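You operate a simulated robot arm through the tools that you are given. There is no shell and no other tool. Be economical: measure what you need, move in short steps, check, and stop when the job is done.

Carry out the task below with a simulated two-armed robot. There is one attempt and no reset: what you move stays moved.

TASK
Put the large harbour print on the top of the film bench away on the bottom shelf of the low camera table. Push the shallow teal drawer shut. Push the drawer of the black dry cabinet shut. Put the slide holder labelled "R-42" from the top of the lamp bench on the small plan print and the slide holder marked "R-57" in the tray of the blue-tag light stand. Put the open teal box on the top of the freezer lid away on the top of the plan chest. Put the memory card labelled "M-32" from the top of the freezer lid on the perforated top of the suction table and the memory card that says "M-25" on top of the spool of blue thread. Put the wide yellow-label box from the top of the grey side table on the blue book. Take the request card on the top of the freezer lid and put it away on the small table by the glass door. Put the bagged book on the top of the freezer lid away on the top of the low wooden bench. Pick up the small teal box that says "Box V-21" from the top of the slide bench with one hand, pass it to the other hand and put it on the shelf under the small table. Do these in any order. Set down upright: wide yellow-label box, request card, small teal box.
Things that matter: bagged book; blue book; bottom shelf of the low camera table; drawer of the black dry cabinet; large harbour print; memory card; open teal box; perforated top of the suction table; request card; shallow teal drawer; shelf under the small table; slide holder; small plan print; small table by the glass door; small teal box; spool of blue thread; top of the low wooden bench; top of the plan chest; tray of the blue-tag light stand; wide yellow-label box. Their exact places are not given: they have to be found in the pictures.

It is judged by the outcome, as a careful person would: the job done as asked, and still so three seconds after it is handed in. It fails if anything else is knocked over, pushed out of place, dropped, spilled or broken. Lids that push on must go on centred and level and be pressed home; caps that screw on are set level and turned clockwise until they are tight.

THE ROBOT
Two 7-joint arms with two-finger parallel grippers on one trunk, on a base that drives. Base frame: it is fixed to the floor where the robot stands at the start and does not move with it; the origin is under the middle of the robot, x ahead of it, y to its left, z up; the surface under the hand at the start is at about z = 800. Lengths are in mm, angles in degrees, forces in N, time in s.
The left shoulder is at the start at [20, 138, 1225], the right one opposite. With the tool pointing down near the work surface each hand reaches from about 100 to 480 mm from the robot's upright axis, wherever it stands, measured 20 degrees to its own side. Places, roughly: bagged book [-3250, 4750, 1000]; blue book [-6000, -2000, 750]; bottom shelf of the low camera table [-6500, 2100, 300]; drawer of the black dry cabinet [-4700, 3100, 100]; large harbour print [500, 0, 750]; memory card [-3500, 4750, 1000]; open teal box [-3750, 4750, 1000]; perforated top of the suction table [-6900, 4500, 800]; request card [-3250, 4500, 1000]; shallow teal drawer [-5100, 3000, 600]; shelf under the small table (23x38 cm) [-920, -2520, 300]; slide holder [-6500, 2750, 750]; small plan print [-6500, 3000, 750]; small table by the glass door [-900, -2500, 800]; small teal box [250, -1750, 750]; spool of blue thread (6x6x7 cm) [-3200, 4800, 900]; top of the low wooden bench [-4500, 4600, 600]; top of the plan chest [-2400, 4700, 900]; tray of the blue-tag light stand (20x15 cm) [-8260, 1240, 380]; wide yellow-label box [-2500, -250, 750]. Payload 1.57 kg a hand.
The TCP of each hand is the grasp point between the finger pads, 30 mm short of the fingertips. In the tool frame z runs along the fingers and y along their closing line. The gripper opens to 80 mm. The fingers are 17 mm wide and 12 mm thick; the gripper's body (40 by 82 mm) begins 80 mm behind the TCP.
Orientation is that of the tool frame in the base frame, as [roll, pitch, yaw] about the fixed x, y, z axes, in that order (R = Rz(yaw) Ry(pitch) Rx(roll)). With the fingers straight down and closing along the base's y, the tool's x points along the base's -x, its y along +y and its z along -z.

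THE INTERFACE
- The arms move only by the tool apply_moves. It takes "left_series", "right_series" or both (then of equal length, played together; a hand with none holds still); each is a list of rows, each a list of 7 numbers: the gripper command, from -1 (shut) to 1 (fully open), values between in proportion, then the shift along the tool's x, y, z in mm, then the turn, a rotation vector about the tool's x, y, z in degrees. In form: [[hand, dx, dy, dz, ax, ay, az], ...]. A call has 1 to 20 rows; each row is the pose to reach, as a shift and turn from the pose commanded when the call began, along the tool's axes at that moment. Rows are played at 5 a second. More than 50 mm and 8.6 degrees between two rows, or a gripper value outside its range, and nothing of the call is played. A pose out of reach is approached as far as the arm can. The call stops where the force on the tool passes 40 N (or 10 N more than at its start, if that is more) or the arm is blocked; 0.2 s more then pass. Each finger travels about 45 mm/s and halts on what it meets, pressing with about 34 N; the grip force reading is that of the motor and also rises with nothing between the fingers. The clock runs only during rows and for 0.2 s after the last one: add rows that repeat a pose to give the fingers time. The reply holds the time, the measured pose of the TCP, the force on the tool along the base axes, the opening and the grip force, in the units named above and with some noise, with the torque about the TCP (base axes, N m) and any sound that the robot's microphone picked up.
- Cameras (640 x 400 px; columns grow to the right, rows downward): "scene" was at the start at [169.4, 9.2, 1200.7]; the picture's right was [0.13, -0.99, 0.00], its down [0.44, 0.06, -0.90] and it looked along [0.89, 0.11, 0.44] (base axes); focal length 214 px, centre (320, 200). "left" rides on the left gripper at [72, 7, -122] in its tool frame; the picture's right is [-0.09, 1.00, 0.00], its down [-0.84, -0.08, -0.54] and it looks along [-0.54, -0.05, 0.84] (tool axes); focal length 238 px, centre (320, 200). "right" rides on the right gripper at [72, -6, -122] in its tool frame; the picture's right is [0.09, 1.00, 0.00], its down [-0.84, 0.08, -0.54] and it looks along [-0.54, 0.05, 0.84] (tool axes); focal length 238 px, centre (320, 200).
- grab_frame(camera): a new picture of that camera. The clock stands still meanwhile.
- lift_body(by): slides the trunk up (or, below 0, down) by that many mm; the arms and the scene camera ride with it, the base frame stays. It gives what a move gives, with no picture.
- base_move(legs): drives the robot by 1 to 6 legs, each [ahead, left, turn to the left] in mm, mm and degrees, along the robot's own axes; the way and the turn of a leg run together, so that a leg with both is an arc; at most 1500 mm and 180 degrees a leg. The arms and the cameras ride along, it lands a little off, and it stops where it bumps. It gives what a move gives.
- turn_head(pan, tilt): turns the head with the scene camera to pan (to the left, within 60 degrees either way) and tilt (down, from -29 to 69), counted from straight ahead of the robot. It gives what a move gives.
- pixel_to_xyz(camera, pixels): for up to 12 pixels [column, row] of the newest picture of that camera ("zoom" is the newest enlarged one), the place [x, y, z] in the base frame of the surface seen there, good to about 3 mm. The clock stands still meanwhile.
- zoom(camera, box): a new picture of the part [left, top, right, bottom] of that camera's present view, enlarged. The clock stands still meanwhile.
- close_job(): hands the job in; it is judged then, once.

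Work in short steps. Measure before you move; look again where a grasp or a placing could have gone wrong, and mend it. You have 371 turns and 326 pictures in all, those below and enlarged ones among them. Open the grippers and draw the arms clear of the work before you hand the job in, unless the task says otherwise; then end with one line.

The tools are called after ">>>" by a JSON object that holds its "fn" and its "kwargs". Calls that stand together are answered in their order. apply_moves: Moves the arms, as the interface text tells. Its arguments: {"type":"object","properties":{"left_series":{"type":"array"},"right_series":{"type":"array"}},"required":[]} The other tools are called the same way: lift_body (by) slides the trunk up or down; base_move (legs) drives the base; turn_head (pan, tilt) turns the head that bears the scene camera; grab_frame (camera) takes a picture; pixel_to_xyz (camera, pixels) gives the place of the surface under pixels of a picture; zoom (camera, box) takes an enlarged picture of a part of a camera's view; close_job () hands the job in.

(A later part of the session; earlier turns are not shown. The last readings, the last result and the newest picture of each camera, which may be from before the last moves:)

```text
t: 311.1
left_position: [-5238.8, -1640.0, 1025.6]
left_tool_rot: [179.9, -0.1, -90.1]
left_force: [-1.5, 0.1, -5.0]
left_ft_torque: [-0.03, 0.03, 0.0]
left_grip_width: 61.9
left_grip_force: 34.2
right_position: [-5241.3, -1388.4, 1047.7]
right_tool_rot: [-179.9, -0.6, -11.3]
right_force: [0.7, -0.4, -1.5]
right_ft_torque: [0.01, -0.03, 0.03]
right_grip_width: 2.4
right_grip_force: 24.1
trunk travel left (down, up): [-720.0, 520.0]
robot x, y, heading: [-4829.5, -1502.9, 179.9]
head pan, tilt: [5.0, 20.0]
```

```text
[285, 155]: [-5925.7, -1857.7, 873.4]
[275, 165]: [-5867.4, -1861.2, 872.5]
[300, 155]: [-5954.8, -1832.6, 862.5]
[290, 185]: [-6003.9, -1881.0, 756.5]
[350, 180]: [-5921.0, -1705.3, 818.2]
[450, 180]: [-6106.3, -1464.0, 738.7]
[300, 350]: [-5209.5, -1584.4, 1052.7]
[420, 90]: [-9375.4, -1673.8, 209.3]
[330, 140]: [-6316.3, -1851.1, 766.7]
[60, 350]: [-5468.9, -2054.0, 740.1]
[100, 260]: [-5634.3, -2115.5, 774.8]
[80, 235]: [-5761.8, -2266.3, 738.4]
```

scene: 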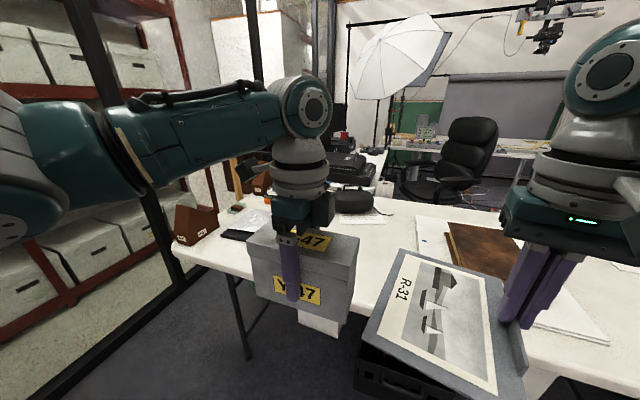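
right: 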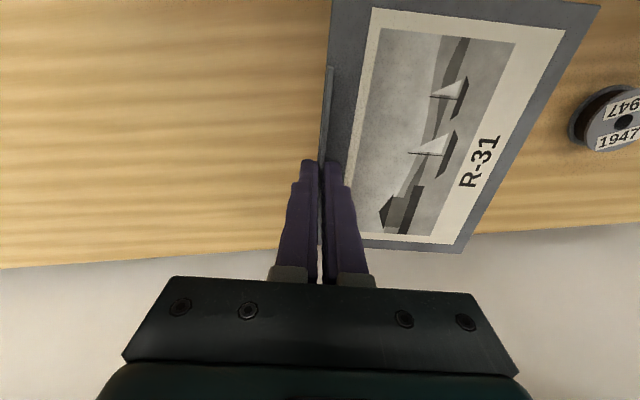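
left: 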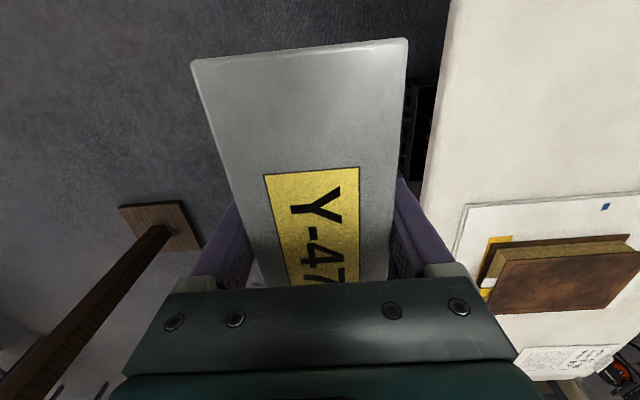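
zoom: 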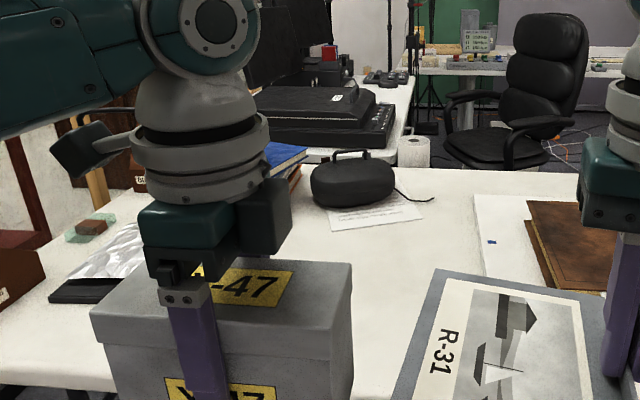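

The blue book lies on a stack, top z≈873, near [-5920,-1860]. I raise the trunk for a better overview.

>>> {"fn": "lift_body", "kwargs": {"by": 350}}

>>> {"fn": "base_move", "kwargs": {"legs": [[150, -250, 0]]}}

>>> {"fn": "turn_head", "kwargs": {"pan": 30, "tilt": 45}}

>>> {"fn": "grab_frame", "kwargs": {"camera": "scene"}}

```text
t: 314.5
left_position: [-5240.2, -1641.1, 1375.3]
left_tool_rot: [-180.0, -0.1, -90.1]
left_force: [0.3, 0.2, -4.6]
left_ft_torque: [-0.05, -0.01, 0.0]
left_grip_width: 61.8
left_grip_force: 33.8
right_position: [-5240.6, -1388.8, 1399.5]
right_tool_rot: [-179.9, -0.4, -11.3]
right_force: [-0.2, -0.1, -1.2]
right_ft_torque: [0.04, -0.03, -0.02]
right_grip_width: 2.6
right_grip_force: 24.0
trunk travel left (down, up): [-1070.0, 170.0]
robot x, y, heading: [-4825.6, -1501.2, 179.9]
head pan, tilt: [5.0, 20.0]
```

```text
t: 316.5
left_position: [-5387.2, -1391.4, 1374.9]
left_tool_rot: [179.9, -0.1, -90.0]
left_force: [0.9, -0.5, -4.4]
left_ft_torque: [-0.02, 0.01, 0.01]
left_grip_width: 61.8
left_grip_force: 33.9
right_position: [-5388.7, -1141.1, 1399.1]
right_tool_rot: [-179.9, -0.5, -11.1]
right_force: [0.3, 0.2, -0.7]
right_ft_torque: [0.03, 0.03, 0.0]
right_grip_width: 2.6
right_grip_force: 24.5
trunk travel left (down, up): [-1070.0, 170.0]
robot x, y, heading: [-4978.8, -1256.2, -180.0]
head pan, tilt: [5.0, 20.0]
```

```text
t: 317.4
left_position: [-5387.2, -1391.6, 1375.2]
left_tool_rot: [179.9, -0.1, -89.9]
left_force: [-0.9, -0.1, -4.3]
left_ft_torque: [0.0, -0.02, -0.03]
left_grip_width: 61.9
left_grip_force: 33.9
right_position: [-5388.5, -1141.2, 1398.6]
right_tool_rot: [-180.0, -0.4, -11.2]
right_force: [-0.2, 0.0, -0.9]
right_ft_torque: [0.05, 0.02, -0.02]
right_grip_width: 2.4
right_grip_force: 23.9
trunk travel left (down, up): [-1070.0, 170.0]
robot x, y, heading: [-4980.5, -1251.0, -179.9]
head pan, tilt: [30.0, 45.0]
```

```text
228 pictures are left
```

scene: 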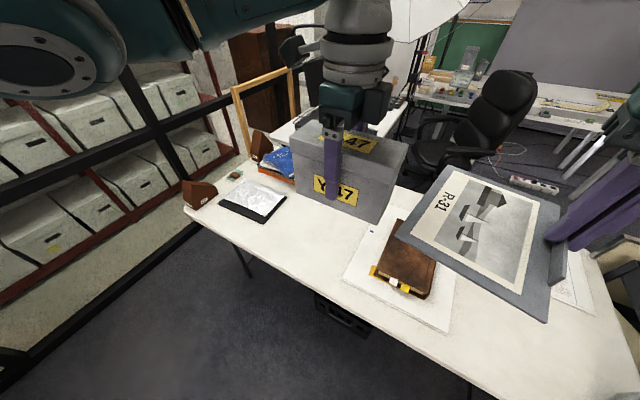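

Now the blue book is visible at (280,162). I zoom and measure.

>>> {"fn": "zoom", "kwargs": {"camera": "scene", "box": [180, 120, 340, 220]}}

>>> {"fn": "pixel_to_xyz", "kwargs": {"camera": "zoom", "pixels": [[330, 140], [355, 120], [440, 160], [430, 130], [380, 170], [350, 210], [440, 240], [300, 120], [290, 290], [400, 290], [60, 360], [320, 170]]}}

```text
4.00 times, centred on (260, 170) of scene
```

zoom: 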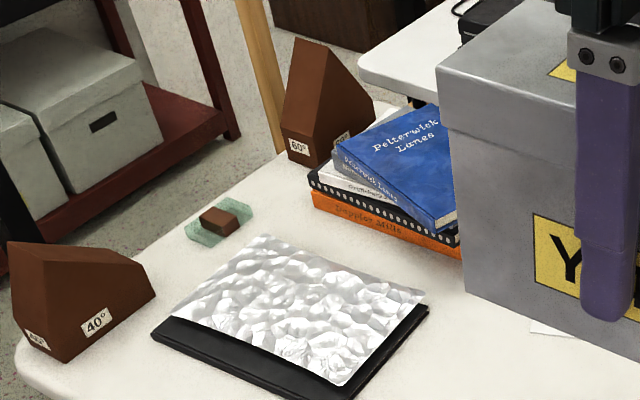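

```text
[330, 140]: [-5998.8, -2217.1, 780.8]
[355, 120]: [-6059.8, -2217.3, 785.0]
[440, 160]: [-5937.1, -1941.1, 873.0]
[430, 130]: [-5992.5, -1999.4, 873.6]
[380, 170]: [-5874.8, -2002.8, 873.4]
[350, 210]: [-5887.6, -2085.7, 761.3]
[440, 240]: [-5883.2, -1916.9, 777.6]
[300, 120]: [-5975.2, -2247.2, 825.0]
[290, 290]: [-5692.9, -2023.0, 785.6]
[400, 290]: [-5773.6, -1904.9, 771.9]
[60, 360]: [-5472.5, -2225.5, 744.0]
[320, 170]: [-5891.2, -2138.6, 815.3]
```

Blue book is top of a stack ≈450–600 mm from the near edge. I'll set the box down on the free near part of this table, re-grip it with the hand pitched forward to gain reach. First I measure the wall at left and free table areas.

>>> {"fn": "pixel_to_xyz", "kwargs": {"camera": "scene", "pixels": [[150, 110], [60, 260], [230, 150], [330, 270], [300, 240], [280, 200], [345, 290], [320, 300], [380, 130], [250, 270], [200, 100], [290, 75]]}}

```text
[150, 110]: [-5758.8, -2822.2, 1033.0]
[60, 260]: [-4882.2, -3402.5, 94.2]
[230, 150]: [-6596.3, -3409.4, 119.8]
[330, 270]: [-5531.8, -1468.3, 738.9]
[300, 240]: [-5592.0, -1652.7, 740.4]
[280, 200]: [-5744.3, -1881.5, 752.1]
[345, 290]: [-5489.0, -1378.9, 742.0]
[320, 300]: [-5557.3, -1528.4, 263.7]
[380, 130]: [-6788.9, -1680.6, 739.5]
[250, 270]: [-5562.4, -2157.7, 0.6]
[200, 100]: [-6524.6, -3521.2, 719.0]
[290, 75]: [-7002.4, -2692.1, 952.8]
```

The wall is well clear (y≈−2820). I turn the left hand back (box long axis forward), drive to the free spot and lower.

>>> {"fn": "apply_moves", "kwargs": {"left_series": [[-1, 0, 0, 0, 0, 0, -8], [-1, 0, 0, 0, 0, 0, -16], [-1, 0, 0, 0, 0, 0, -24], [-1, 0, 0, 0, 0, 0, -32], [-1, 0, 0, 0, 0, 0, -40], [-1, 0, 0, 0, 0, 0, -48], [-1, 0, 0, 0, 0, 0, -56], [-1, 0, 0, 0, 0, 0, -64], [-1, 0, 0, 0, 0, 0, -72], [-1, 0, 0, 0, 0, 0, -80], [-1, 0, 0, 0, 0, 0, -88], [-1, 0, 0, 0, 0, 0, -90], [-1, 0, 0, 0, 0, 0, -90]]}}

>>> {"fn": "base_move", "kwargs": {"legs": [[0, 300, 0], [180, 0, 0]]}}

>>> {"fn": "lift_body", "kwargs": {"by": -380}}

>>> {"fn": "turn_head", "kwargs": {"pan": 15, "tilt": 35}}

>>> {"fn": "grab_frame", "kwargs": {"camera": "scene"}}

```text
t: 320.2
left_position: [-5386.1, -1391.8, 1375.0]
left_tool_rot: [179.9, 0.1, 0.2]
left_force: [0.4, 0.6, -4.6]
left_ft_torque: [0.01, -0.01, -0.01]
left_grip_width: 62.0
left_grip_force: 33.8
right_position: [-5388.7, -1140.3, 1399.0]
right_tool_rot: [-179.9, -0.5, -11.1]
right_force: [0.5, 0.3, -0.5]
right_ft_torque: [0.0, -0.02, 0.0]
right_grip_width: 2.8
right_grip_force: 23.8
trunk travel left (down, up): [-1070.0, 170.0]
robot x, y, heading: [-4975.7, -1256.8, -179.9]
head pan, tilt: [30.0, 45.0]
```

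```text
t: 323.4
left_position: [-5566.3, -1692.9, 1374.9]
left_tool_rot: [180.0, 0.1, -0.2]
left_force: [-0.4, 0.6, -4.7]
left_ft_torque: [-0.02, 0.0, -0.01]
left_grip_width: 61.9
left_grip_force: 34.6
right_position: [-5567.5, -1440.8, 1398.5]
right_tool_rot: [-179.9, -0.5, -11.4]
right_force: [1.0, 0.3, -0.6]
right_ft_torque: [0.05, 0.0, 0.03]
right_grip_width: 2.6
right_grip_force: 23.5
trunk travel left (down, up): [-1070.0, 170.0]
robot x, y, heading: [-5160.2, -1557.1, 179.9]
head pan, tilt: [30.0, 45.0]
```

```text
t: 327.0
left_position: [-5567.5, -1692.8, 994.5]
left_tool_rot: [179.9, 0.1, -0.2]
left_force: [0.3, 0.8, -3.9]
left_ft_torque: [0.02, 0.01, -0.01]
left_grip_width: 61.9
left_grip_force: 34.1
right_position: [-5567.8, -1439.7, 1019.8]
right_tool_rot: [-180.0, -0.4, -11.4]
right_force: [0.3, -1.1, -0.4]
right_ft_torque: [0.0, -0.03, 0.02]
right_grip_width: 2.6
right_grip_force: 24.4
trunk travel left (down, up): [-690.0, 550.0]
robot x, y, heading: [-5157.4, -1559.1, 179.7]
head pan, tilt: [30.0, 45.0]
```

```text
t: 327.8
left_position: [-5567.0, -1693.0, 994.7]
left_tool_rot: [180.0, 0.1, -0.1]
left_force: [0.0, -0.5, -4.2]
left_ft_torque: [-0.02, 0.01, 0.01]
left_grip_width: 61.7
left_grip_force: 33.5
right_position: [-5568.4, -1440.4, 1017.9]
right_tool_rot: [-179.9, -0.5, -11.4]
right_force: [-0.4, 0.4, -0.9]
right_ft_torque: [0.04, -0.01, 0.04]
right_grip_width: 2.5
right_grip_force: 23.9
trunk travel left (down, up): [-690.0, 550.0]
robot x, y, heading: [-5158.4, -1556.9, 179.9]
head pan, tilt: [15.0, 35.0]
```

```text
226 pictures are left
```

scene: 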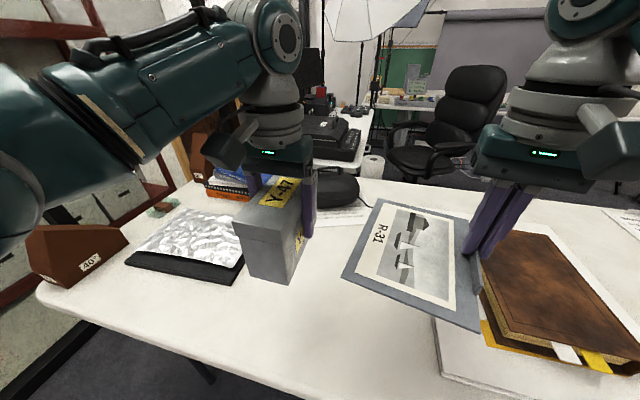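

Spot below the box is clear. I lower the left hand 188 mm, then feel for contact.

>>> {"fn": "apply_moves", "kwargs": {"left_series": [[-1, 0, 0, 40, 0, 0, 0], [-1, 0, 0, 80, 0, 0, 0], [-1, 0, 0, 120, 0, 0, 0], [-1, 0, 0, 160, 0, 0, 0], [-1, 0, 0, 185, 0, 0, 0], [-1, 0, 0, 185, 0, 0, 0]]}}

>>> {"fn": "apply_moves", "kwargs": {"left_series": [[-1, 0, 0, 4, 0, 0, 0], [-1, 0, 0, 7, 0, 0, 0], [-1, 0, 0, 10, 0, 0, 0], [-1, 0, 0, 10, 0, 0, 0]]}}

```text
t: 329.2
left_position: [-5547.0, -1693.6, 830.2]
left_tool_rot: [179.9, 0.1, -0.2]
left_force: [-0.6, 0.2, -4.6]
left_ft_torque: [-0.02, -0.01, -0.04]
left_grip_width: 61.8
left_grip_force: 33.8
left hand out of reach, approached as far as the arm can: row 4, 5, 6
right_position: [-5567.0, -1440.9, 1018.7]
right_tool_rot: [-179.9, -0.5, -11.4]
right_force: [0.0, 0.1, -1.0]
right_ft_torque: [0.03, 0.01, -0.03]
right_grip_width: 2.7
right_grip_force: 24.3
trunk travel left (down, up): [-690.0, 550.0]
robot x, y, heading: [-5159.4, -1556.8, 179.7]
head pan, tilt: [15.0, 35.0]
```

```text
t: 330.2
left_position: [-5544.5, -1695.7, 828.6]
left_tool_rot: [180.0, 0.0, -0.1]
left_force: [0.6, 0.4, -4.1]
left_ft_torque: [-0.02, 0.01, 0.02]
left_grip_width: 61.6
left_grip_force: 33.7
left hand out of reach, approached as far as the arm can: row 2, 3, 4
right_position: [-5567.5, -1441.3, 1018.6]
right_tool_rot: [-179.9, -0.4, -11.3]
right_force: [0.3, 0.0, -1.1]
right_ft_torque: [0.06, 0.02, -0.01]
right_grip_width: 2.4
right_grip_force: 24.3
trunk travel left (down, up): [-690.0, 550.0]
robot x, y, heading: [-5159.1, -1557.2, 179.8]
head pan, tilt: [15.0, 35.0]
```

Arm at limit with the trunk 90 up; I lower the trunk itself instead.

>>> {"fn": "lift_body", "kwargs": {"by": -24}}

>>> {"fn": "lift_body", "kwargs": {"by": -5}}

```text
t: 330.9
left_position: [-5545.4, -1695.2, 804.0]
left_tool_rot: [179.9, 0.0, -0.3]
left_force: [-0.7, -0.4, -5.2]
left_ft_torque: [-0.01, 0.02, -0.02]
left_grip_width: 61.8
left_grip_force: 34.1
right_position: [-5568.3, -1440.1, 994.4]
right_tool_rot: [-180.0, -0.4, -11.4]
right_force: [-0.5, -0.7, -0.9]
right_ft_torque: [0.08, 0.02, 0.02]
right_grip_width: 2.7
right_grip_force: 24.1
trunk travel left (down, up): [-666.0, 574.0]
robot x, y, heading: [-5156.3, -1562.6, 179.9]
head pan, tilt: [15.0, 35.0]
```

```text
t: 331.4
left_position: [-5544.6, -1694.8, 800.3]
left_tool_rot: [179.9, 0.0, -0.2]
left_force: [4.6, 0.0, 13.5]
left_ft_torque: [0.16, -0.79, -0.02]
left_grip_width: 61.8
left_grip_force: 34.3
right_position: [-5567.0, -1441.5, 990.6]
right_tool_rot: [-179.9, -0.5, -11.4]
right_force: [-0.2, 0.7, -1.1]
right_ft_torque: [0.0, 0.02, -0.02]
right_grip_width: 2.8
right_grip_force: 24.2
trunk travel left (down, up): [-661.0, 579.0]
robot x, y, heading: [-5159.7, -1560.1, 179.9]
head pan, tilt: [15.0, 35.0]
```

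On the table. I open and rise out.

>>> {"fn": "apply_moves", "kwargs": {"left_series": [[1, 0, 0, 0, 0, 0, 0], [1, 0, 0, 0, 0, 0, 0], [1, 0, 0, -20, 0, 0, 0], [1, 0, 0, -50, 0, 0, 0], [1, 0, 0, -90, 0, 0, 0], [1, 0, 0, -130, 0, 0, 0], [1, 0, 0, -130, 0, 0, 0]]}}

>>> {"fn": "grab_frame", "kwargs": {"camera": "scene"}}

```text
t: 333.1
left_position: [-5544.1, -1694.6, 928.5]
left_tool_rot: [179.9, 0.1, -0.2]
left_force: [-0.6, 1.1, -0.2]
left_ft_torque: [-0.04, -0.02, 0.02]
left_grip_width: 80.2
left_grip_force: 0.1
right_position: [-5567.0, -1440.5, 988.0]
right_tool_rot: [-179.8, -0.7, -11.4]
right_force: [-0.4, -0.1, -0.1]
right_ft_torque: [0.08, 0.04, -0.02]
right_grip_width: 2.8
right_grip_force: 23.8
trunk travel left (down, up): [-661.0, 579.0]
robot x, y, heading: [-5155.0, -1552.3, 179.7]
head pan, tilt: [15.0, 35.0]
```

```text
225 pictures are left
```

scene: 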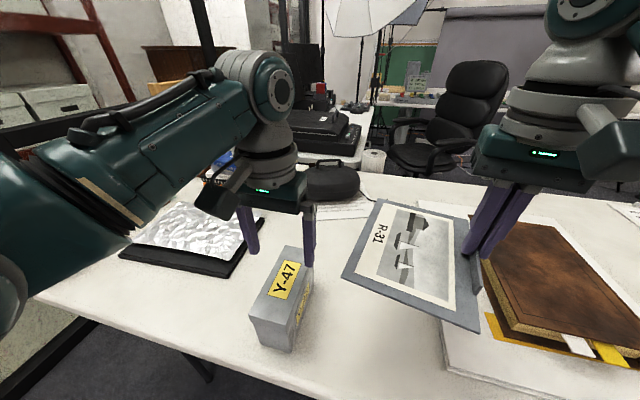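

Box stands on the table. I pitch the left hand 50° forward above it, shift back 29, then descend around it.

>>> {"fn": "apply_moves", "kwargs": {"left_series": [[1, 5, 0, 0, 0, -8, 0], [1, 10, 0, 0, 0, -16, 0], [1, 15, 0, 0, 0, -24, 0], [1, 20, 0, 0, 0, -32, 0], [1, 29, 0, 0, 0, -40, 0], [1, 29, 0, 0, 0, -48, 0], [1, 29, 0, 0, 0, -50, 0], [1, 29, 0, 0, 0, -50, 0]]}}

>>> {"fn": "grab_frame", "kwargs": {"camera": "left"}}

>>> {"fn": "grab_frame", "kwargs": {"camera": "scene"}}

```text
t: 334.9
left_position: [-5514.9, -1694.6, 929.0]
left_tool_rot: [179.7, 50.2, -0.3]
left_force: [0.0, 0.1, 0.2]
left_ft_torque: [0.02, -0.02, 0.01]
left_grip_width: 80.0
left_grip_force: 0.1
right_position: [-5567.9, -1440.3, 989.6]
right_tool_rot: [-179.9, -0.5, -11.4]
right_force: [-0.2, 0.8, -0.9]
right_ft_torque: [0.04, 0.0, -0.02]
right_grip_width: 2.7
right_grip_force: 23.9
trunk travel left (down, up): [-661.0, 579.0]
robot x, y, heading: [-5157.3, -1560.3, 179.8]
head pan, tilt: [15.0, 35.0]
```

```text
224 pictures are left
```

left: 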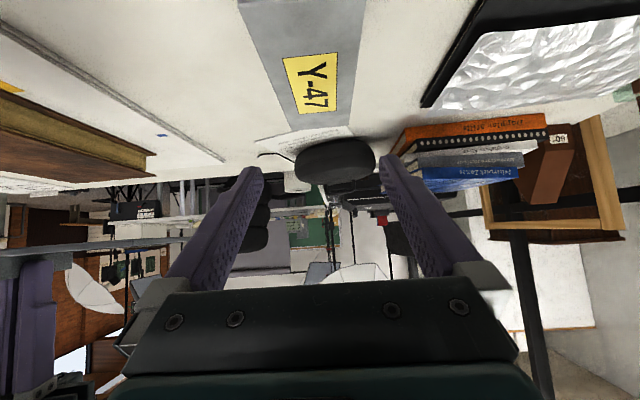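

```text
223 pictures are left
```

scene: 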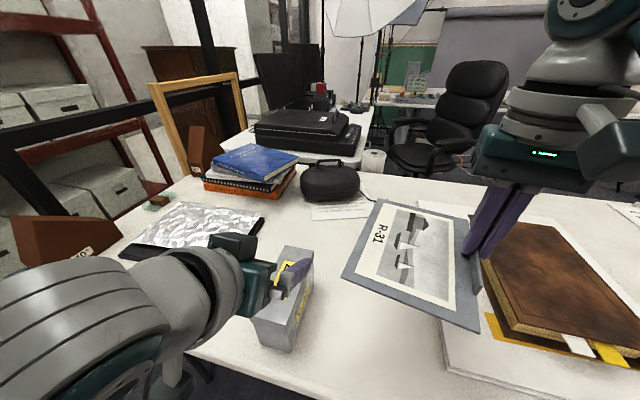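

The blue book is now in clear view; I zoom to measure it and the box Y-47.

>>> {"fn": "zoom", "kwargs": {"camera": "scene", "box": [190, 130, 350, 230]}}

>>> {"fn": "pixel_to_xyz", "kwargs": {"camera": "zoom", "pixels": [[85, 105], [240, 55], [430, 95], [310, 180], [260, 110], [430, 120], [310, 200], [180, 130], [370, 130], [120, 140]]}}

>>> {"fn": "pixel_to_xyz", "kwargs": {"camera": "left", "pixels": [[240, 5], [365, 5], [287, 128], [352, 128], [310, 80]]}}

```text
4.00 times, centred on (270, 180) of scene
```

zoom: 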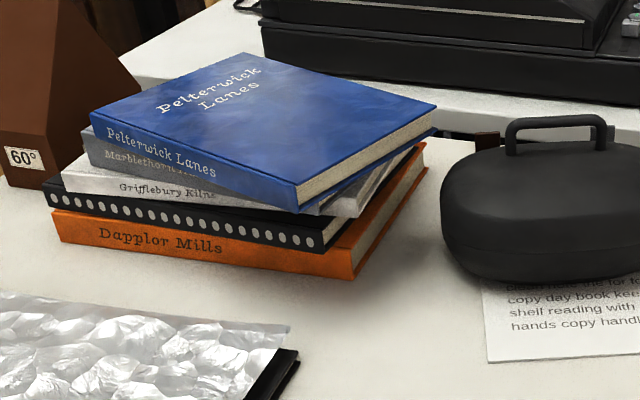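

```text
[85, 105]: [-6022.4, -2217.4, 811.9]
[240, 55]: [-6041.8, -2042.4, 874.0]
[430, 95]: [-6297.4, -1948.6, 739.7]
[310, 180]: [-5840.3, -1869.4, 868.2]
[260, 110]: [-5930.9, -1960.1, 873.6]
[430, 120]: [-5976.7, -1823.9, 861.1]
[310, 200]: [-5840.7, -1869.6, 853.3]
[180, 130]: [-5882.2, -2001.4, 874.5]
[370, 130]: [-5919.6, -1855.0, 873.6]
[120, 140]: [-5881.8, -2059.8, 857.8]
```

```text
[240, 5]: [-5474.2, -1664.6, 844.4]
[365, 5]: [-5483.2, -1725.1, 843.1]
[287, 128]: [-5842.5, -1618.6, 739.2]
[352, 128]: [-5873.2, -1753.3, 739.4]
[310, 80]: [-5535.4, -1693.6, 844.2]
```

Blue book: centre ≈[-5938,-1950], ≈150×205, top 874. Now I descend 138 mm around Y-47 and close.

>>> {"fn": "apply_moves", "kwargs": {"left_series": [[1, 27, 0, 22, 0, 0, 0], [1, 54, 0, 45, 0, 0, 0], [1, 80, 0, 67, 0, 0, 0], [1, 106, 0, 88, 0, 0, 0], [1, 106, 0, 88, 0, 0, 0]]}}

>>> {"fn": "grab_frame", "kwargs": {"camera": "scene"}}

```text
t: 336.1
left_position: [-5516.0, -1695.8, 791.5]
left_tool_rot: [179.8, 50.1, -0.3]
left_force: [0.4, -0.2, 0.5]
left_ft_torque: [-0.02, 0.02, 0.0]
left_grip_width: 80.3
left_grip_force: 0.1
right_position: [-5568.5, -1440.9, 989.4]
right_tool_rot: [-179.9, -0.5, -11.4]
right_force: [-0.7, -0.1, -0.1]
right_ft_torque: [0.06, -0.03, -0.01]
right_grip_width: 2.7
right_grip_force: 24.3
trunk travel left (down, up): [-661.0, 579.0]
robot x, y, heading: [-5160.5, -1553.0, 179.8]
head pan, tilt: [15.0, 35.0]
```

```text
221 pictures are left
```

scene: 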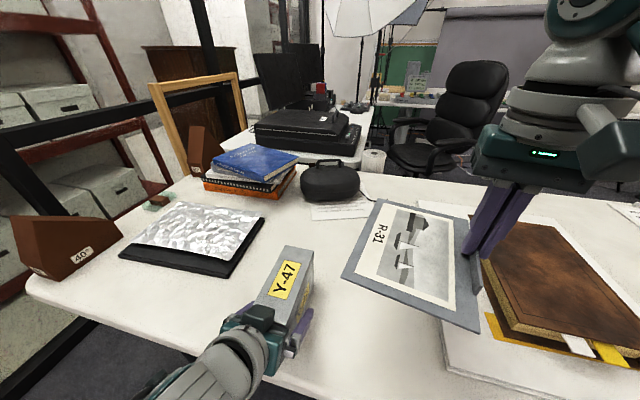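

Fingers straddle the box. Close, then lift with the trunk.

>>> {"fn": "apply_moves", "kwargs": {"left_series": [[-1, 0, 0, 0, 0, 0, 0], [-1, 0, 0, 0, 0, 0, 0], [-1, 0, 0, 0, 0, 0, 0], [-1, 0, 0, 0, 0, 0, 0]]}}

>>> {"fn": "lift_body", "kwargs": {"by": 200}}

>>> {"fn": "grab_frame", "kwargs": {"camera": "scene"}}

```text
t: 337.1
left_position: [-5516.2, -1695.0, 790.0]
left_tool_rot: [179.7, 50.0, -0.3]
left_force: [-0.5, -0.1, -0.5]
left_ft_torque: [0.0, 0.21, 0.04]
left_grip_width: 61.5
left_grip_force: 33.5
right_position: [-5567.5, -1442.1, 990.5]
right_tool_rot: [-179.9, -0.5, -11.4]
right_force: [-0.8, -0.3, -0.8]
right_ft_torque: [0.05, 0.03, 0.0]
right_grip_width: 2.6
right_grip_force: 24.2
trunk travel left (down, up): [-661.0, 579.0]
robot x, y, heading: [-5161.1, -1559.7, 180.0]
head pan, tilt: [15.0, 35.0]
```

```text
t: 339.2
left_position: [-5515.1, -1695.0, 989.4]
left_tool_rot: [180.0, 50.1, -0.3]
left_force: [-0.4, -0.3, -4.2]
left_ft_torque: [-0.01, -0.15, 0.0]
left_grip_width: 61.6
left_grip_force: 33.6
right_position: [-5567.5, -1442.4, 1189.4]
right_tool_rot: [-180.0, -0.5, -11.4]
right_force: [-0.7, -0.3, -0.4]
right_ft_torque: [0.03, 0.0, -0.02]
right_grip_width: 2.5
right_grip_force: 23.9
trunk travel left (down, up): [-861.0, 379.0]
robot x, y, heading: [-5160.7, -1557.0, 179.7]
head pan, tilt: [15.0, 35.0]
```

```text
220 pictures are left
```

scene: 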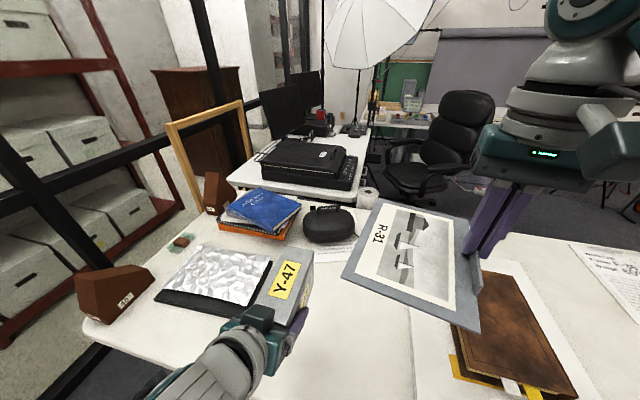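

Lifted. I extend the left arm 200 mm forward.

>>> {"fn": "apply_moves", "kwargs": {"left_series": [[-1, -19, 0, 23, 0, 0, 0], [-1, -38, 0, 46, 0, 0, 0], [-1, -57, 0, 69, 0, 0, 0], [-1, -76, 0, 92, 0, 0, 0], [-1, -95, 0, 115, 0, 0, 0], [-1, -114, 0, 138, 0, 0, 0], [-1, -128, 0, 154, 0, 0, 0], [-1, -128, 0, 154, 0, 0, 0]]}}

```text
t: 341.0
left_position: [-5670.7, -1700.3, 1032.1]
left_tool_rot: [180.0, 50.0, -0.3]
left_force: [-0.4, 0.5, -4.9]
left_ft_torque: [0.02, -0.14, -0.01]
left_grip_width: 61.6
left_grip_force: 33.7
left hand out of reach, approached as far as the arm can: row 4, 5, 6, 7, 8
right_position: [-5567.4, -1440.5, 1190.2]
right_tool_rot: [-180.0, -0.5, -11.4]
right_force: [-0.5, -0.4, -0.9]
right_ft_torque: [0.01, 0.01, 0.02]
right_grip_width: 2.8
right_grip_force: 24.0
trunk travel left (down, up): [-861.0, 379.0]
robot x, y, heading: [-5156.7, -1554.9, 179.8]
head pan, tilt: [15.0, 35.0]
```

Reach is limited as the trunk is too high. I pull back a little, raise the hand relative to the shoulder, and lower the trunk correspondingly.

>>> {"fn": "apply_moves", "kwargs": {"left_series": [[-1, 32, 0, -38, 0, 0, 0], [-1, 64, 0, -77, 0, 0, 0], [-1, 64, 0, -77, 0, 0, 0]]}}

>>> {"fn": "apply_moves", "kwargs": {"left_series": [[-1, -31, 0, -26, 0, 0, 0], [-1, -61, 0, -51, 0, 0, 0], [-1, -92, 0, -77, 0, 0, 0], [-1, -115, 0, -96, 0, 0, 0], [-1, -115, 0, -96, 0, 0, 0]]}}

```text
refused: row 2 steps farther than a row can; nothing moved
```

```text
t: 342.2
left_position: [-5670.5, -1700.0, 1031.9]
left_tool_rot: [179.8, 50.2, -0.3]
left_force: [0.6, -0.5, -3.3]
left_ft_torque: [-0.01, -0.16, -0.06]
left_grip_width: 61.8
left_grip_force: 34.8
left hand out of reach, approached as far as the arm can: row 1, 2, 3, 4, 5
right_position: [-5568.3, -1440.3, 1189.7]
right_tool_rot: [180.0, -0.5, -11.4]
right_force: [-0.2, -0.8, -0.6]
right_ft_torque: [0.05, 0.03, 0.05]
right_grip_width: 2.6
right_grip_force: 24.1
trunk travel left (down, up): [-861.0, 379.0]
robot x, y, heading: [-5161.3, -1556.1, 179.6]
head pan, tilt: [15.0, 35.0]
```

>>> {"fn": "apply_moves", "kwargs": {"left_series": [[-1, 26, 0, -16, 0, 0, 0], [-1, 52, 0, -32, 0, 0, 0], [-1, 78, 0, -48, 0, 0, 0], [-1, 105, 0, -63, 0, 0, 0], [-1, 105, 0, -63, 0, 0, 0]]}}

```text
t: 343.4
left_position: [-5669.1, -1699.6, 1031.2]
left_tool_rot: [179.9, 50.2, -0.3]
left_force: [0.2, -0.1, -4.4]
left_ft_torque: [-0.05, -0.17, -0.01]
left_grip_width: 61.6
left_grip_force: 33.4
left hand out of reach, approached as far as the arm can: row 1, 2, 3, 4, 5
right_position: [-5567.3, -1441.7, 1188.9]
right_tool_rot: [-179.9, -0.5, -11.5]
right_force: [0.1, 0.2, -1.0]
right_ft_torque: [0.05, 0.01, 0.0]
right_grip_width: 2.7
right_grip_force: 23.5
trunk travel left (down, up): [-861.0, 379.0]
robot x, y, heading: [-5160.7, -1557.3, 180.1]
head pan, tilt: [15.0, 35.0]
```

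>>> {"fn": "turn_head", "kwargs": {"pan": 40, "tilt": 35}}

>>> {"fn": "grab_frame", "kwargs": {"camera": "scene"}}

```text
t: 344.3
left_position: [-5671.1, -1700.7, 1032.6]
left_tool_rot: [179.9, 50.2, -0.3]
left_force: [0.2, -0.6, -4.1]
left_ft_torque: [0.03, -0.14, -0.01]
left_grip_width: 61.9
left_grip_force: 33.5
right_position: [-5567.8, -1440.6, 1190.0]
right_tool_rot: [-180.0, -0.6, -11.4]
right_force: [-0.6, -0.2, -1.0]
right_ft_torque: [0.05, 0.04, -0.01]
right_grip_width: 2.6
right_grip_force: 24.0
trunk travel left (down, up): [-861.0, 379.0]
robot x, y, heading: [-5157.4, -1552.0, 180.0]
head pan, tilt: [40.0, 35.0]
```

```text
219 pictures are left
```

scene: 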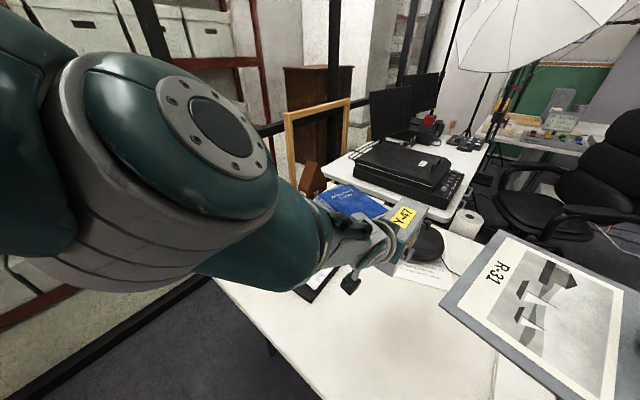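

The wrist has straightened in line with the forearm (limit). I pitch the hand 15° back toward vertical (box tilts slightly in the air) and retreat/raise.

>>> {"fn": "apply_moves", "kwargs": {"left_series": [[-1, 10, 0, -20, 0, 6, 0], [-1, 10, 0, -30, 0, 12, 0], [-1, 0, 0, -40, 0, 18, 0], [-1, -10, 0, -50, 0, 18, 0], [-1, -10, 0, -50, 0, 18, 0]]}}

```text
t: 345.5
left_position: [-5642.5, -1712.2, 1074.0]
left_tool_rot: [178.9, 32.3, -0.1]
left_force: [1.0, -0.9, -4.5]
left_ft_torque: [0.01, -0.12, 0.01]
left_grip_width: 61.8
left_grip_force: 33.7
left hand out of reach, approached as far as the arm can: row 1
right_position: [-5567.0, -1440.5, 1191.8]
right_tool_rot: [-179.9, -0.4, -11.3]
right_force: [-0.1, 0.1, -0.6]
right_ft_torque: [0.07, -0.01, 0.02]
right_grip_width: 2.5
right_grip_force: 23.4
trunk travel left (down, up): [-861.0, 379.0]
robot x, y, heading: [-5159.7, -1558.3, 180.1]
head pan, tilt: [40.0, 35.0]
```

Freed. I raise the hand ~130 mm (relative), to be followed by lowering the trunk.

>>> {"fn": "apply_moves", "kwargs": {"left_series": [[-1, -9, 0, -33, 0, 0, 0], [-1, -18, 0, -66, 0, 0, 0], [-1, -26, 0, -99, 0, 0, 0], [-1, -35, 0, -131, 0, 0, 0], [-1, -35, 0, -131, 0, 0, 0]]}}

>>> {"fn": "apply_moves", "kwargs": {"left_series": [[-1, 0, 0, 0, 0, -6, 0], [-1, 0, 0, 0, 0, -12, 0], [-1, 0, 0, 0, 0, -18, 0], [-1, 0, 0, 0, 0, -18, 0]]}}

```text
t: 346.9
left_position: [-5604.2, -1732.9, 1202.8]
left_tool_rot: [175.5, 32.5, -0.5]
left_force: [-0.4, -0.2, -4.6]
left_ft_torque: [0.02, -0.12, 0.01]
left_grip_width: 61.5
left_grip_force: 33.7
right_position: [-5567.8, -1440.3, 1191.3]
right_tool_rot: [-179.9, -0.5, -11.4]
right_force: [-0.2, 0.9, -0.4]
right_ft_torque: [0.01, 0.0, -0.02]
right_grip_width: 2.7
right_grip_force: 24.0
trunk travel left (down, up): [-861.0, 379.0]
robot x, y, heading: [-5156.1, -1554.4, 179.8]
head pan, tilt: [40.0, 35.0]
stopped in row 5 (left hand): the arm was blocked; the commanded pose is now the measured one
```

```text
t: 347.9
left_position: [-5605.4, -1731.2, 1203.1]
left_tool_rot: [174.2, 50.8, -2.8]
left_force: [-0.1, 0.1, -3.6]
left_ft_torque: [-0.02, -0.13, -0.01]
left_grip_width: 61.6
left_grip_force: 34.1
right_position: [-5567.1, -1441.8, 1189.2]
right_tool_rot: [-179.9, -0.5, -11.4]
right_force: [-0.5, -0.5, -0.7]
right_ft_torque: [0.04, 0.0, 0.01]
right_grip_width: 2.2
right_grip_force: 24.0
trunk travel left (down, up): [-861.0, 379.0]
robot x, y, heading: [-5156.9, -1560.2, 180.1]
head pan, tilt: [40.0, 35.0]
```

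I turn the head away from the left arm, lower the trunk 200, then extend.

>>> {"fn": "turn_head", "kwargs": {"pan": -30, "tilt": 20}}

>>> {"fn": "lift_body", "kwargs": {"by": -200}}

>>> {"fn": "apply_moves", "kwargs": {"left_series": [[-1, -19, 0, 23, 2, 0, 0], [-1, -38, 0, 46, 4, 0, 2], [-1, -57, 0, 69, 6, 0, 2], [-1, -70, 0, 84, 6, 0, 2], [-1, -80, 0, 96, 6, 0, 2], [-1, -80, 0, 96, 6, 0, 2]]}}

```text
t: 349.3
left_position: [-5604.2, -1729.3, 1201.8]
left_tool_rot: [174.1, 50.4, -3.0]
left_force: [-0.2, 0.9, -4.6]
left_ft_torque: [0.06, -0.17, -0.03]
left_grip_width: 61.6
left_grip_force: 33.7
right_position: [-5566.9, -1440.9, 1188.9]
right_tool_rot: [-179.9, -0.5, -11.4]
right_force: [-0.4, -0.4, -1.0]
right_ft_torque: [0.0, -0.01, 0.0]
right_grip_width: 2.7
right_grip_force: 23.7
trunk travel left (down, up): [-861.0, 379.0]
robot x, y, heading: [-5157.8, -1558.5, 179.8]
head pan, tilt: [-30.0, 20.0]
```

```text
t: 351.5
left_position: [-5604.7, -1729.5, 1001.5]
left_tool_rot: [174.2, 50.4, -2.9]
left_force: [-0.2, -0.2, -4.5]
left_ft_torque: [0.01, -0.13, -0.02]
left_grip_width: 61.8
left_grip_force: 33.7
right_position: [-5568.2, -1440.7, 990.0]
right_tool_rot: [-179.9, -0.6, -11.3]
right_force: [-0.4, 1.2, -0.1]
right_ft_torque: [0.03, -0.02, 0.03]
right_grip_width: 2.8
right_grip_force: 23.9
trunk travel left (down, up): [-661.0, 579.0]
robot x, y, heading: [-5159.7, -1556.5, 179.9]
head pan, tilt: [-30.0, 20.0]
```

```text
t: 352.9
left_position: [-5730.4, -1729.0, 1004.3]
left_tool_rot: [178.9, 50.5, -5.2]
left_force: [0.7, 0.1, -3.9]
left_ft_torque: [-0.01, -0.13, 0.02]
left_grip_width: 61.9
left_grip_force: 33.9
right_position: [-5567.1, -1441.2, 988.7]
right_tool_rot: [-179.9, -0.5, -11.4]
right_force: [-0.1, 0.2, -0.9]
right_ft_torque: [0.08, 0.02, -0.01]
right_grip_width: 2.5
right_grip_force: 24.6
trunk travel left (down, up): [-661.0, 579.0]
robot x, y, heading: [-5157.2, -1556.6, 179.6]
head pan, tilt: [-30.0, 20.0]
```

Extended to 573 mm, box level. I drive left 224, then ahead 178 to bring it above the book.

>>> {"fn": "base_move", "kwargs": {"legs": [[0, 224, 0], [100, 0, 0]]}}

>>> {"fn": "turn_head", "kwargs": {"pan": 15, "tilt": 30}}

>>> {"fn": "grab_frame", "kwargs": {"camera": "scene"}}

```text
t: 355.3
left_position: [-5829.6, -1953.9, 1004.4]
left_tool_rot: [178.8, 50.4, -5.3]
left_force: [0.3, -0.5, -4.3]
left_ft_torque: [0.01, -0.09, -0.01]
left_grip_width: 61.9
left_grip_force: 34.0
right_position: [-5667.6, -1666.2, 990.2]
right_tool_rot: [-179.9, -0.5, -11.3]
right_force: [-0.4, -0.5, -0.3]
right_ft_torque: [0.06, 0.0, 0.04]
right_grip_width: 2.7
right_grip_force: 23.8
trunk travel left (down, up): [-661.0, 579.0]
robot x, y, heading: [-5258.8, -1778.2, 179.9]
head pan, tilt: [-30.0, 20.0]
```

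```text
t: 356.5
left_position: [-5828.8, -1953.6, 1004.5]
left_tool_rot: [178.8, 50.2, -5.2]
left_force: [-1.5, -0.3, -4.5]
left_ft_torque: [0.0, -0.14, -0.01]
left_grip_width: 61.8
left_grip_force: 34.2
right_position: [-5666.5, -1666.2, 990.5]
right_tool_rot: [-179.9, -0.5, -11.2]
right_force: [-0.6, 0.3, -0.3]
right_ft_torque: [0.06, 0.02, -0.02]
right_grip_width: 2.5
right_grip_force: 24.1
trunk travel left (down, up): [-661.0, 579.0]
robot x, y, heading: [-5260.4, -1777.3, 179.9]
head pan, tilt: [15.0, 30.0]
```

```text
218 pictures are left
```

scene: 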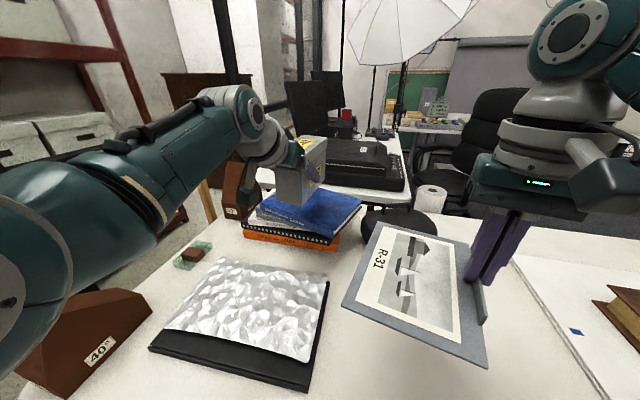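

Good, continuing ahead 79 mm.

>>> {"fn": "base_move", "kwargs": {"legs": [[79, 0, 0]]}}

>>> {"fn": "grab_frame", "kwargs": {"camera": "scene"}}

>>> {"fn": "grab_frame", "kwargs": {"camera": "left"}}

```text
t: 357.5
left_position: [-5906.9, -1953.7, 1004.5]
left_tool_rot: [178.8, 50.2, -5.4]
left_force: [0.0, -0.5, -3.5]
left_ft_torque: [-0.01, -0.14, 0.02]
left_grip_width: 61.6
left_grip_force: 33.7
right_position: [-5745.4, -1665.7, 988.6]
right_tool_rot: [-179.9, -0.6, -11.4]
right_force: [-0.6, 0.6, -1.3]
right_ft_torque: [0.03, -0.02, -0.03]
right_grip_width: 2.5
right_grip_force: 24.1
trunk travel left (down, up): [-661.0, 579.0]
robot x, y, heading: [-5338.0, -1780.0, 179.9]
head pan, tilt: [15.0, 30.0]
```

```text
217 pictures are left
```

scene: 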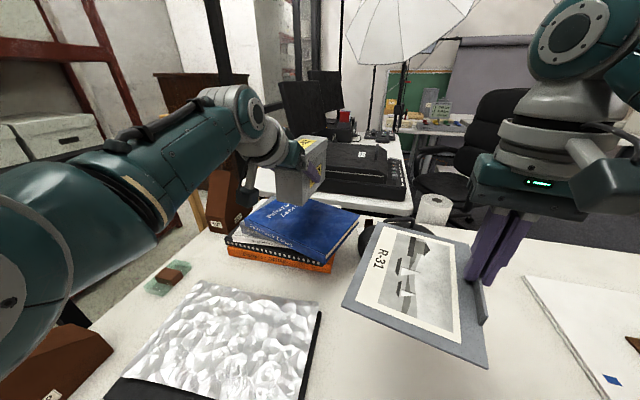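

```text
216 pictures are left
```

left: 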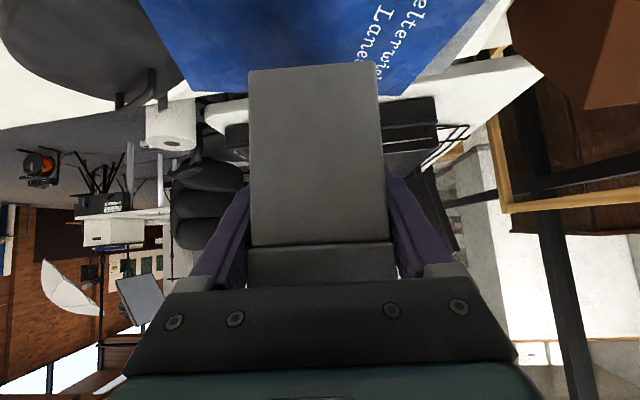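

The box is above the book's centre. I raise the right hand 50 and lower the trunk 76, then feel for contact.

>>> {"fn": "apply_moves", "kwargs": {"right_series": [[-1, 0, 0, -25, 0, 0, 0], [-1, 0, 0, -50, 0, 0, 0], [-1, 0, 0, -50, 0, 0, 0]]}}

>>> {"fn": "lift_body", "kwargs": {"by": -75}}

>>> {"fn": "lift_body", "kwargs": {"by": -4}}

```text
t: 358.3
left_position: [-5906.3, -1953.3, 1002.1]
left_tool_rot: [178.9, 50.3, -5.1]
left_force: [0.5, 0.1, -4.6]
left_ft_torque: [-0.03, -0.15, 0.0]
left_grip_width: 61.6
left_grip_force: 34.0
right_position: [-5745.1, -1665.7, 1038.5]
right_tool_rot: [-179.9, -0.6, -11.3]
right_force: [0.2, -0.7, 0.5]
right_ft_torque: [-0.01, 0.02, 0.0]
right_grip_width: 2.6
right_grip_force: 24.2
trunk travel left (down, up): [-661.0, 579.0]
robot x, y, heading: [-5332.6, -1778.2, 179.9]
head pan, tilt: [15.0, 30.0]
```

```text
t: 359.4
left_position: [-5908.3, -1953.3, 926.9]
left_tool_rot: [178.9, 50.4, -5.3]
left_force: [0.2, 0.2, -4.8]
left_ft_torque: [0.02, -0.12, 0.02]
left_grip_width: 61.7
left_grip_force: 34.6
right_position: [-5746.1, -1665.2, 964.3]
right_tool_rot: [-179.9, -0.7, -11.2]
right_force: [0.9, -0.5, -0.6]
right_ft_torque: [0.02, -0.01, -0.01]
right_grip_width: 2.6
right_grip_force: 23.8
trunk travel left (down, up): [-586.0, 654.0]
robot x, y, heading: [-5336.2, -1783.1, 180.1]
head pan, tilt: [15.0, 30.0]
```

```text
t: 360.0
left_position: [-5908.2, -1952.9, 926.4]
left_tool_rot: [178.8, 50.7, -5.2]
left_force: [3.0, 0.6, 5.7]
left_ft_torque: [0.34, 0.74, -0.11]
left_grip_width: 61.9
left_grip_force: 34.0
right_position: [-5747.7, -1665.5, 960.1]
right_tool_rot: [-179.9, -0.4, -11.4]
right_force: [-0.3, -0.2, -0.2]
right_ft_torque: [0.03, -0.02, 0.0]
right_grip_width: 2.5
right_grip_force: 24.3
trunk travel left (down, up): [-582.0, 658.0]
robot x, y, heading: [-5334.4, -1783.8, 179.8]
head pan, tilt: [15.0, 30.0]
```

Contact (+10 N). I open and withdraw along the fingers.

>>> {"fn": "apply_moves", "kwargs": {"left_series": [[-0.2, 0, 0, 0, 0, 0, 0], [0.5, 0, 0, 0, 0, 0, 0], [1, 0, 0, 0, 0, 0, 0], [1, 0, 0, 0, 0, 0, 0], [1, 0, 0, -25, 0, 0, 0], [1, 0, 0, -50, 0, 0, 0], [1, 0, 0, -85, 0, 0, 0], [1, 0, 0, -120, 0, 0, 0], [1, 0, 0, -120, 0, 0, 0]]}}

>>> {"fn": "grab_frame", "kwargs": {"camera": "scene"}}

>>> {"fn": "grab_frame", "kwargs": {"camera": "left"}}

```text
t: 362.0
left_position: [-5814.0, -1959.7, 1001.2]
left_tool_rot: [178.8, 50.2, -5.3]
left_force: [0.1, 0.4, 1.2]
left_ft_torque: [-0.01, -0.01, 0.01]
left_grip_width: 80.0
left_grip_force: 0.0
right_position: [-5746.0, -1666.5, 959.8]
right_tool_rot: [-179.9, -0.4, -11.2]
right_force: [0.1, 0.1, -0.7]
right_ft_torque: [0.04, -0.03, 0.01]
right_grip_width: 2.6
right_grip_force: 24.3
trunk travel left (down, up): [-582.0, 658.0]
robot x, y, heading: [-5336.5, -1780.9, 179.9]
head pan, tilt: [15.0, 30.0]
```

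```text
215 pictures are left
```

scene: 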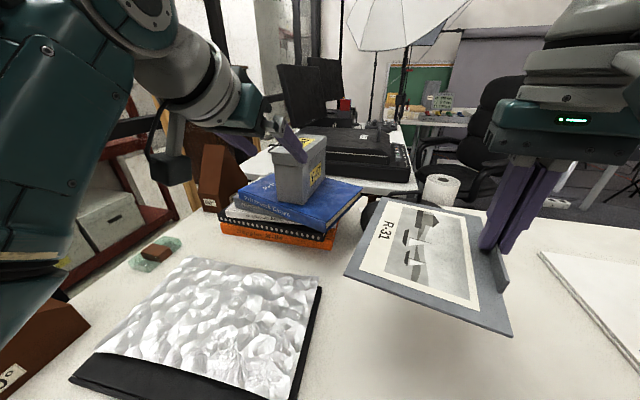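

```text
214 pictures are left
```

left: 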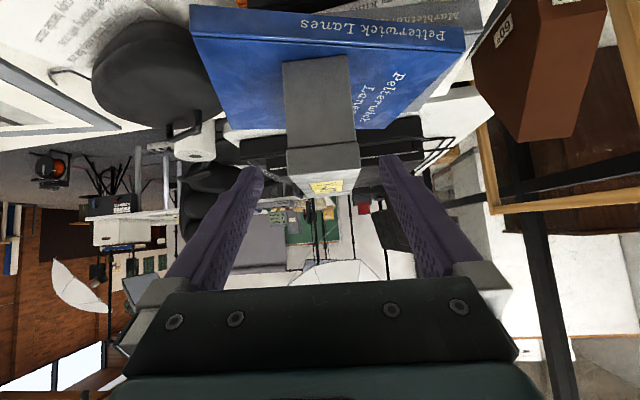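

Y-47 stands on the blue book. I raise the trunk, back off, and fold the left hand back to vertical.

>>> {"fn": "lift_body", "kwargs": {"by": 120}}

>>> {"fn": "base_move", "kwargs": {"legs": [[-500, 0, 0]]}}

>>> {"fn": "apply_moves", "kwargs": {"left_series": [[1, 20, 0, -10, 0, 8, 0], [1, 40, 0, -20, 0, 16, 0], [1, 60, 0, -30, 0, 24, 0], [1, 80, 0, -40, 0, 32, 0], [1, 95, 0, -50, 0, 40, 0], [1, 110, 0, -60, 0, 48, -2], [1, 120, 0, -70, 0, 50, -5], [1, 120, 0, -70, 0, 50, -5]]}}

>>> {"fn": "turn_head", "kwargs": {"pan": -50, "tilt": 15}}

>>> {"fn": "grab_frame", "kwargs": {"camera": "scene"}}

```text
t: 363.5
left_position: [-5815.4, -1959.6, 1122.5]
left_tool_rot: [178.7, 50.3, -5.4]
left_force: [-0.6, 0.8, -0.1]
left_ft_torque: [-0.03, 0.02, 0.0]
left_grip_width: 80.0
left_grip_force: 0.1
right_position: [-5746.2, -1665.1, 1079.8]
right_tool_rot: [-179.9, -0.4, -11.3]
right_force: [-0.6, -0.8, -1.5]
right_ft_torque: [0.04, -0.03, 0.01]
right_grip_width: 2.6
right_grip_force: 23.9
trunk travel left (down, up): [-702.0, 538.0]
robot x, y, heading: [-5337.1, -1776.8, 179.9]
head pan, tilt: [15.0, 30.0]
```

```text
t: 366.4
left_position: [-5316.5, -1960.0, 1123.0]
left_tool_rot: [178.8, 50.4, -5.2]
left_force: [0.1, -1.0, 0.1]
left_ft_torque: [0.01, 0.05, 0.03]
left_grip_width: 80.1
left_grip_force: 0.1
right_position: [-5248.4, -1665.3, 1079.8]
right_tool_rot: [-179.8, -0.5, -11.2]
right_force: [-0.3, -0.3, -0.9]
right_ft_torque: [0.02, -0.02, -0.02]
right_grip_width: 2.8
right_grip_force: 23.7
trunk travel left (down, up): [-702.0, 538.0]
robot x, y, heading: [-4836.2, -1784.2, 180.2]
head pan, tilt: [15.0, 30.0]
```

```text
t: 368.2
left_position: [-5186.9, -1971.8, 1074.7]
left_tool_rot: [-178.8, 0.2, 0.1]
left_force: [0.1, 0.4, 0.4]
left_ft_torque: [-0.01, -0.01, 0.01]
left_grip_width: 79.9
left_grip_force: 0.2
right_position: [-5249.0, -1666.8, 1080.3]
right_tool_rot: [-179.9, -0.5, -11.1]
right_force: [0.1, 0.8, 0.0]
right_ft_torque: [0.01, 0.01, -0.02]
right_grip_width: 2.7
right_grip_force: 23.9
trunk travel left (down, up): [-702.0, 538.0]
robot x, y, heading: [-4840.3, -1778.5, 179.9]
head pan, tilt: [15.0, 30.0]
```

```text
t: 369.6
left_position: [-5186.1, -1972.1, 1074.9]
left_tool_rot: [-178.7, 0.2, 0.2]
left_force: [-0.2, 0.3, -0.1]
left_ft_torque: [0.0, -0.01, -0.02]
left_grip_width: 80.1
left_grip_force: 0.1
right_position: [-5248.5, -1665.6, 1080.1]
right_tool_rot: [-179.9, -0.5, -11.1]
right_force: [-0.7, -0.4, -0.6]
right_ft_torque: [0.02, 0.03, -0.01]
right_grip_width: 2.6
right_grip_force: 23.9
trunk travel left (down, up): [-702.0, 538.0]
robot x, y, heading: [-4835.1, -1785.1, 179.8]
head pan, tilt: [-50.0, 15.0]
```

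```text
213 pictures are left
```

scene: 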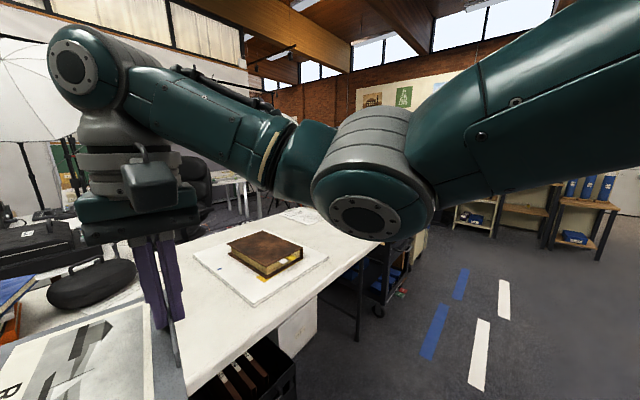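

Left arm is natural and vertical. I strafe north along x≈−4840 and look toward the camera table.

>>> {"fn": "base_move", "kwargs": {"legs": [[0, -1500, 0], [0, -1100, 0]]}}

>>> {"fn": "turn_head", "kwargs": {"pan": -10, "tilt": 12}}

>>> {"fn": "grab_frame", "kwargs": {"camera": "scene"}}

>>> {"fn": "turn_head", "kwargs": {"pan": -55, "tilt": 12}}

>>> {"fn": "grab_frame", "kwargs": {"camera": "scene"}}

```text
t: 382.3
left_position: [-5183.8, 644.7, 1074.7]
left_tool_rot: [-178.7, 0.3, -0.3]
left_force: [-0.2, -0.3, -0.3]
left_ft_torque: [0.03, 0.01, -0.01]
left_grip_width: 79.9
left_grip_force: 0.0
right_position: [-5242.3, 950.3, 1080.7]
right_tool_rot: [-179.9, -0.6, -11.7]
right_force: [0.2, -0.5, -0.9]
right_ft_torque: [0.02, 0.0, -0.02]
right_grip_width: 2.4
right_grip_force: 24.2
trunk travel left (down, up): [-702.0, 538.0]
robot x, y, heading: [-4837.3, 829.8, 179.6]
head pan, tilt: [-50.0, 15.0]
```

```text
t: 383.4
left_position: [-5183.2, 644.5, 1074.9]
left_tool_rot: [-178.7, 0.3, -0.3]
left_force: [0.8, 0.0, -0.5]
left_ft_torque: [0.0, 0.01, 0.01]
left_grip_width: 79.7
left_grip_force: 0.0
right_position: [-5243.7, 949.5, 1081.0]
right_tool_rot: [-179.9, -0.5, -11.6]
right_force: [0.2, -1.3, 0.0]
right_ft_torque: [0.05, -0.01, 0.0]
right_grip_width: 2.4
right_grip_force: 24.4
trunk travel left (down, up): [-702.0, 538.0]
robot x, y, heading: [-4839.1, 831.6, 179.6]
head pan, tilt: [-10.0, 12.0]
```

```text
212 pictures are left
```

scene: 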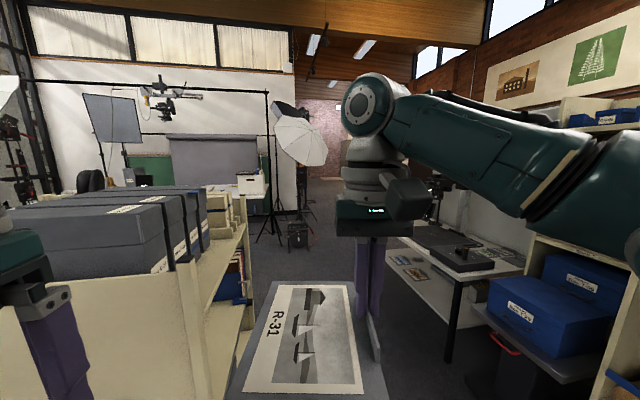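

```text
t: 384.5
left_position: [-5183.6, 644.3, 1074.4]
left_tool_rot: [-178.6, 0.3, -0.3]
left_force: [0.4, 0.0, 0.3]
left_ft_torque: [0.01, 0.0, 0.03]
left_grip_width: 79.8
left_grip_force: 0.1
right_position: [-5242.3, 950.1, 1081.2]
right_tool_rot: [-179.9, -0.5, -11.7]
right_force: [0.9, -1.1, -0.9]
right_ft_torque: [0.01, 0.01, 0.0]
right_grip_width: 2.8
right_grip_force: 24.2
trunk travel left (down, up): [-702.0, 538.0]
robot x, y, heading: [-4833.4, 832.6, 179.5]
head pan, tilt: [-55.0, 12.0]
```

```text
211 pictures are left
```

scene: 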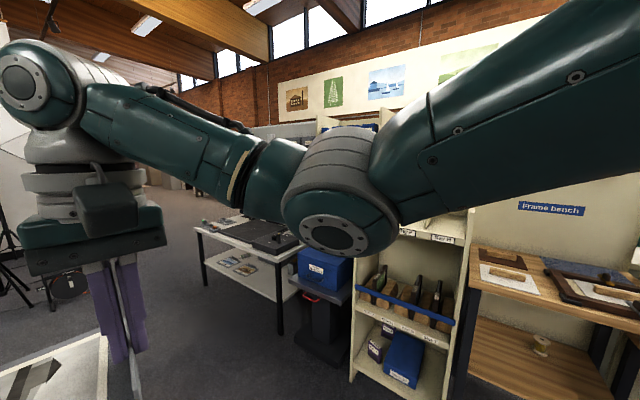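

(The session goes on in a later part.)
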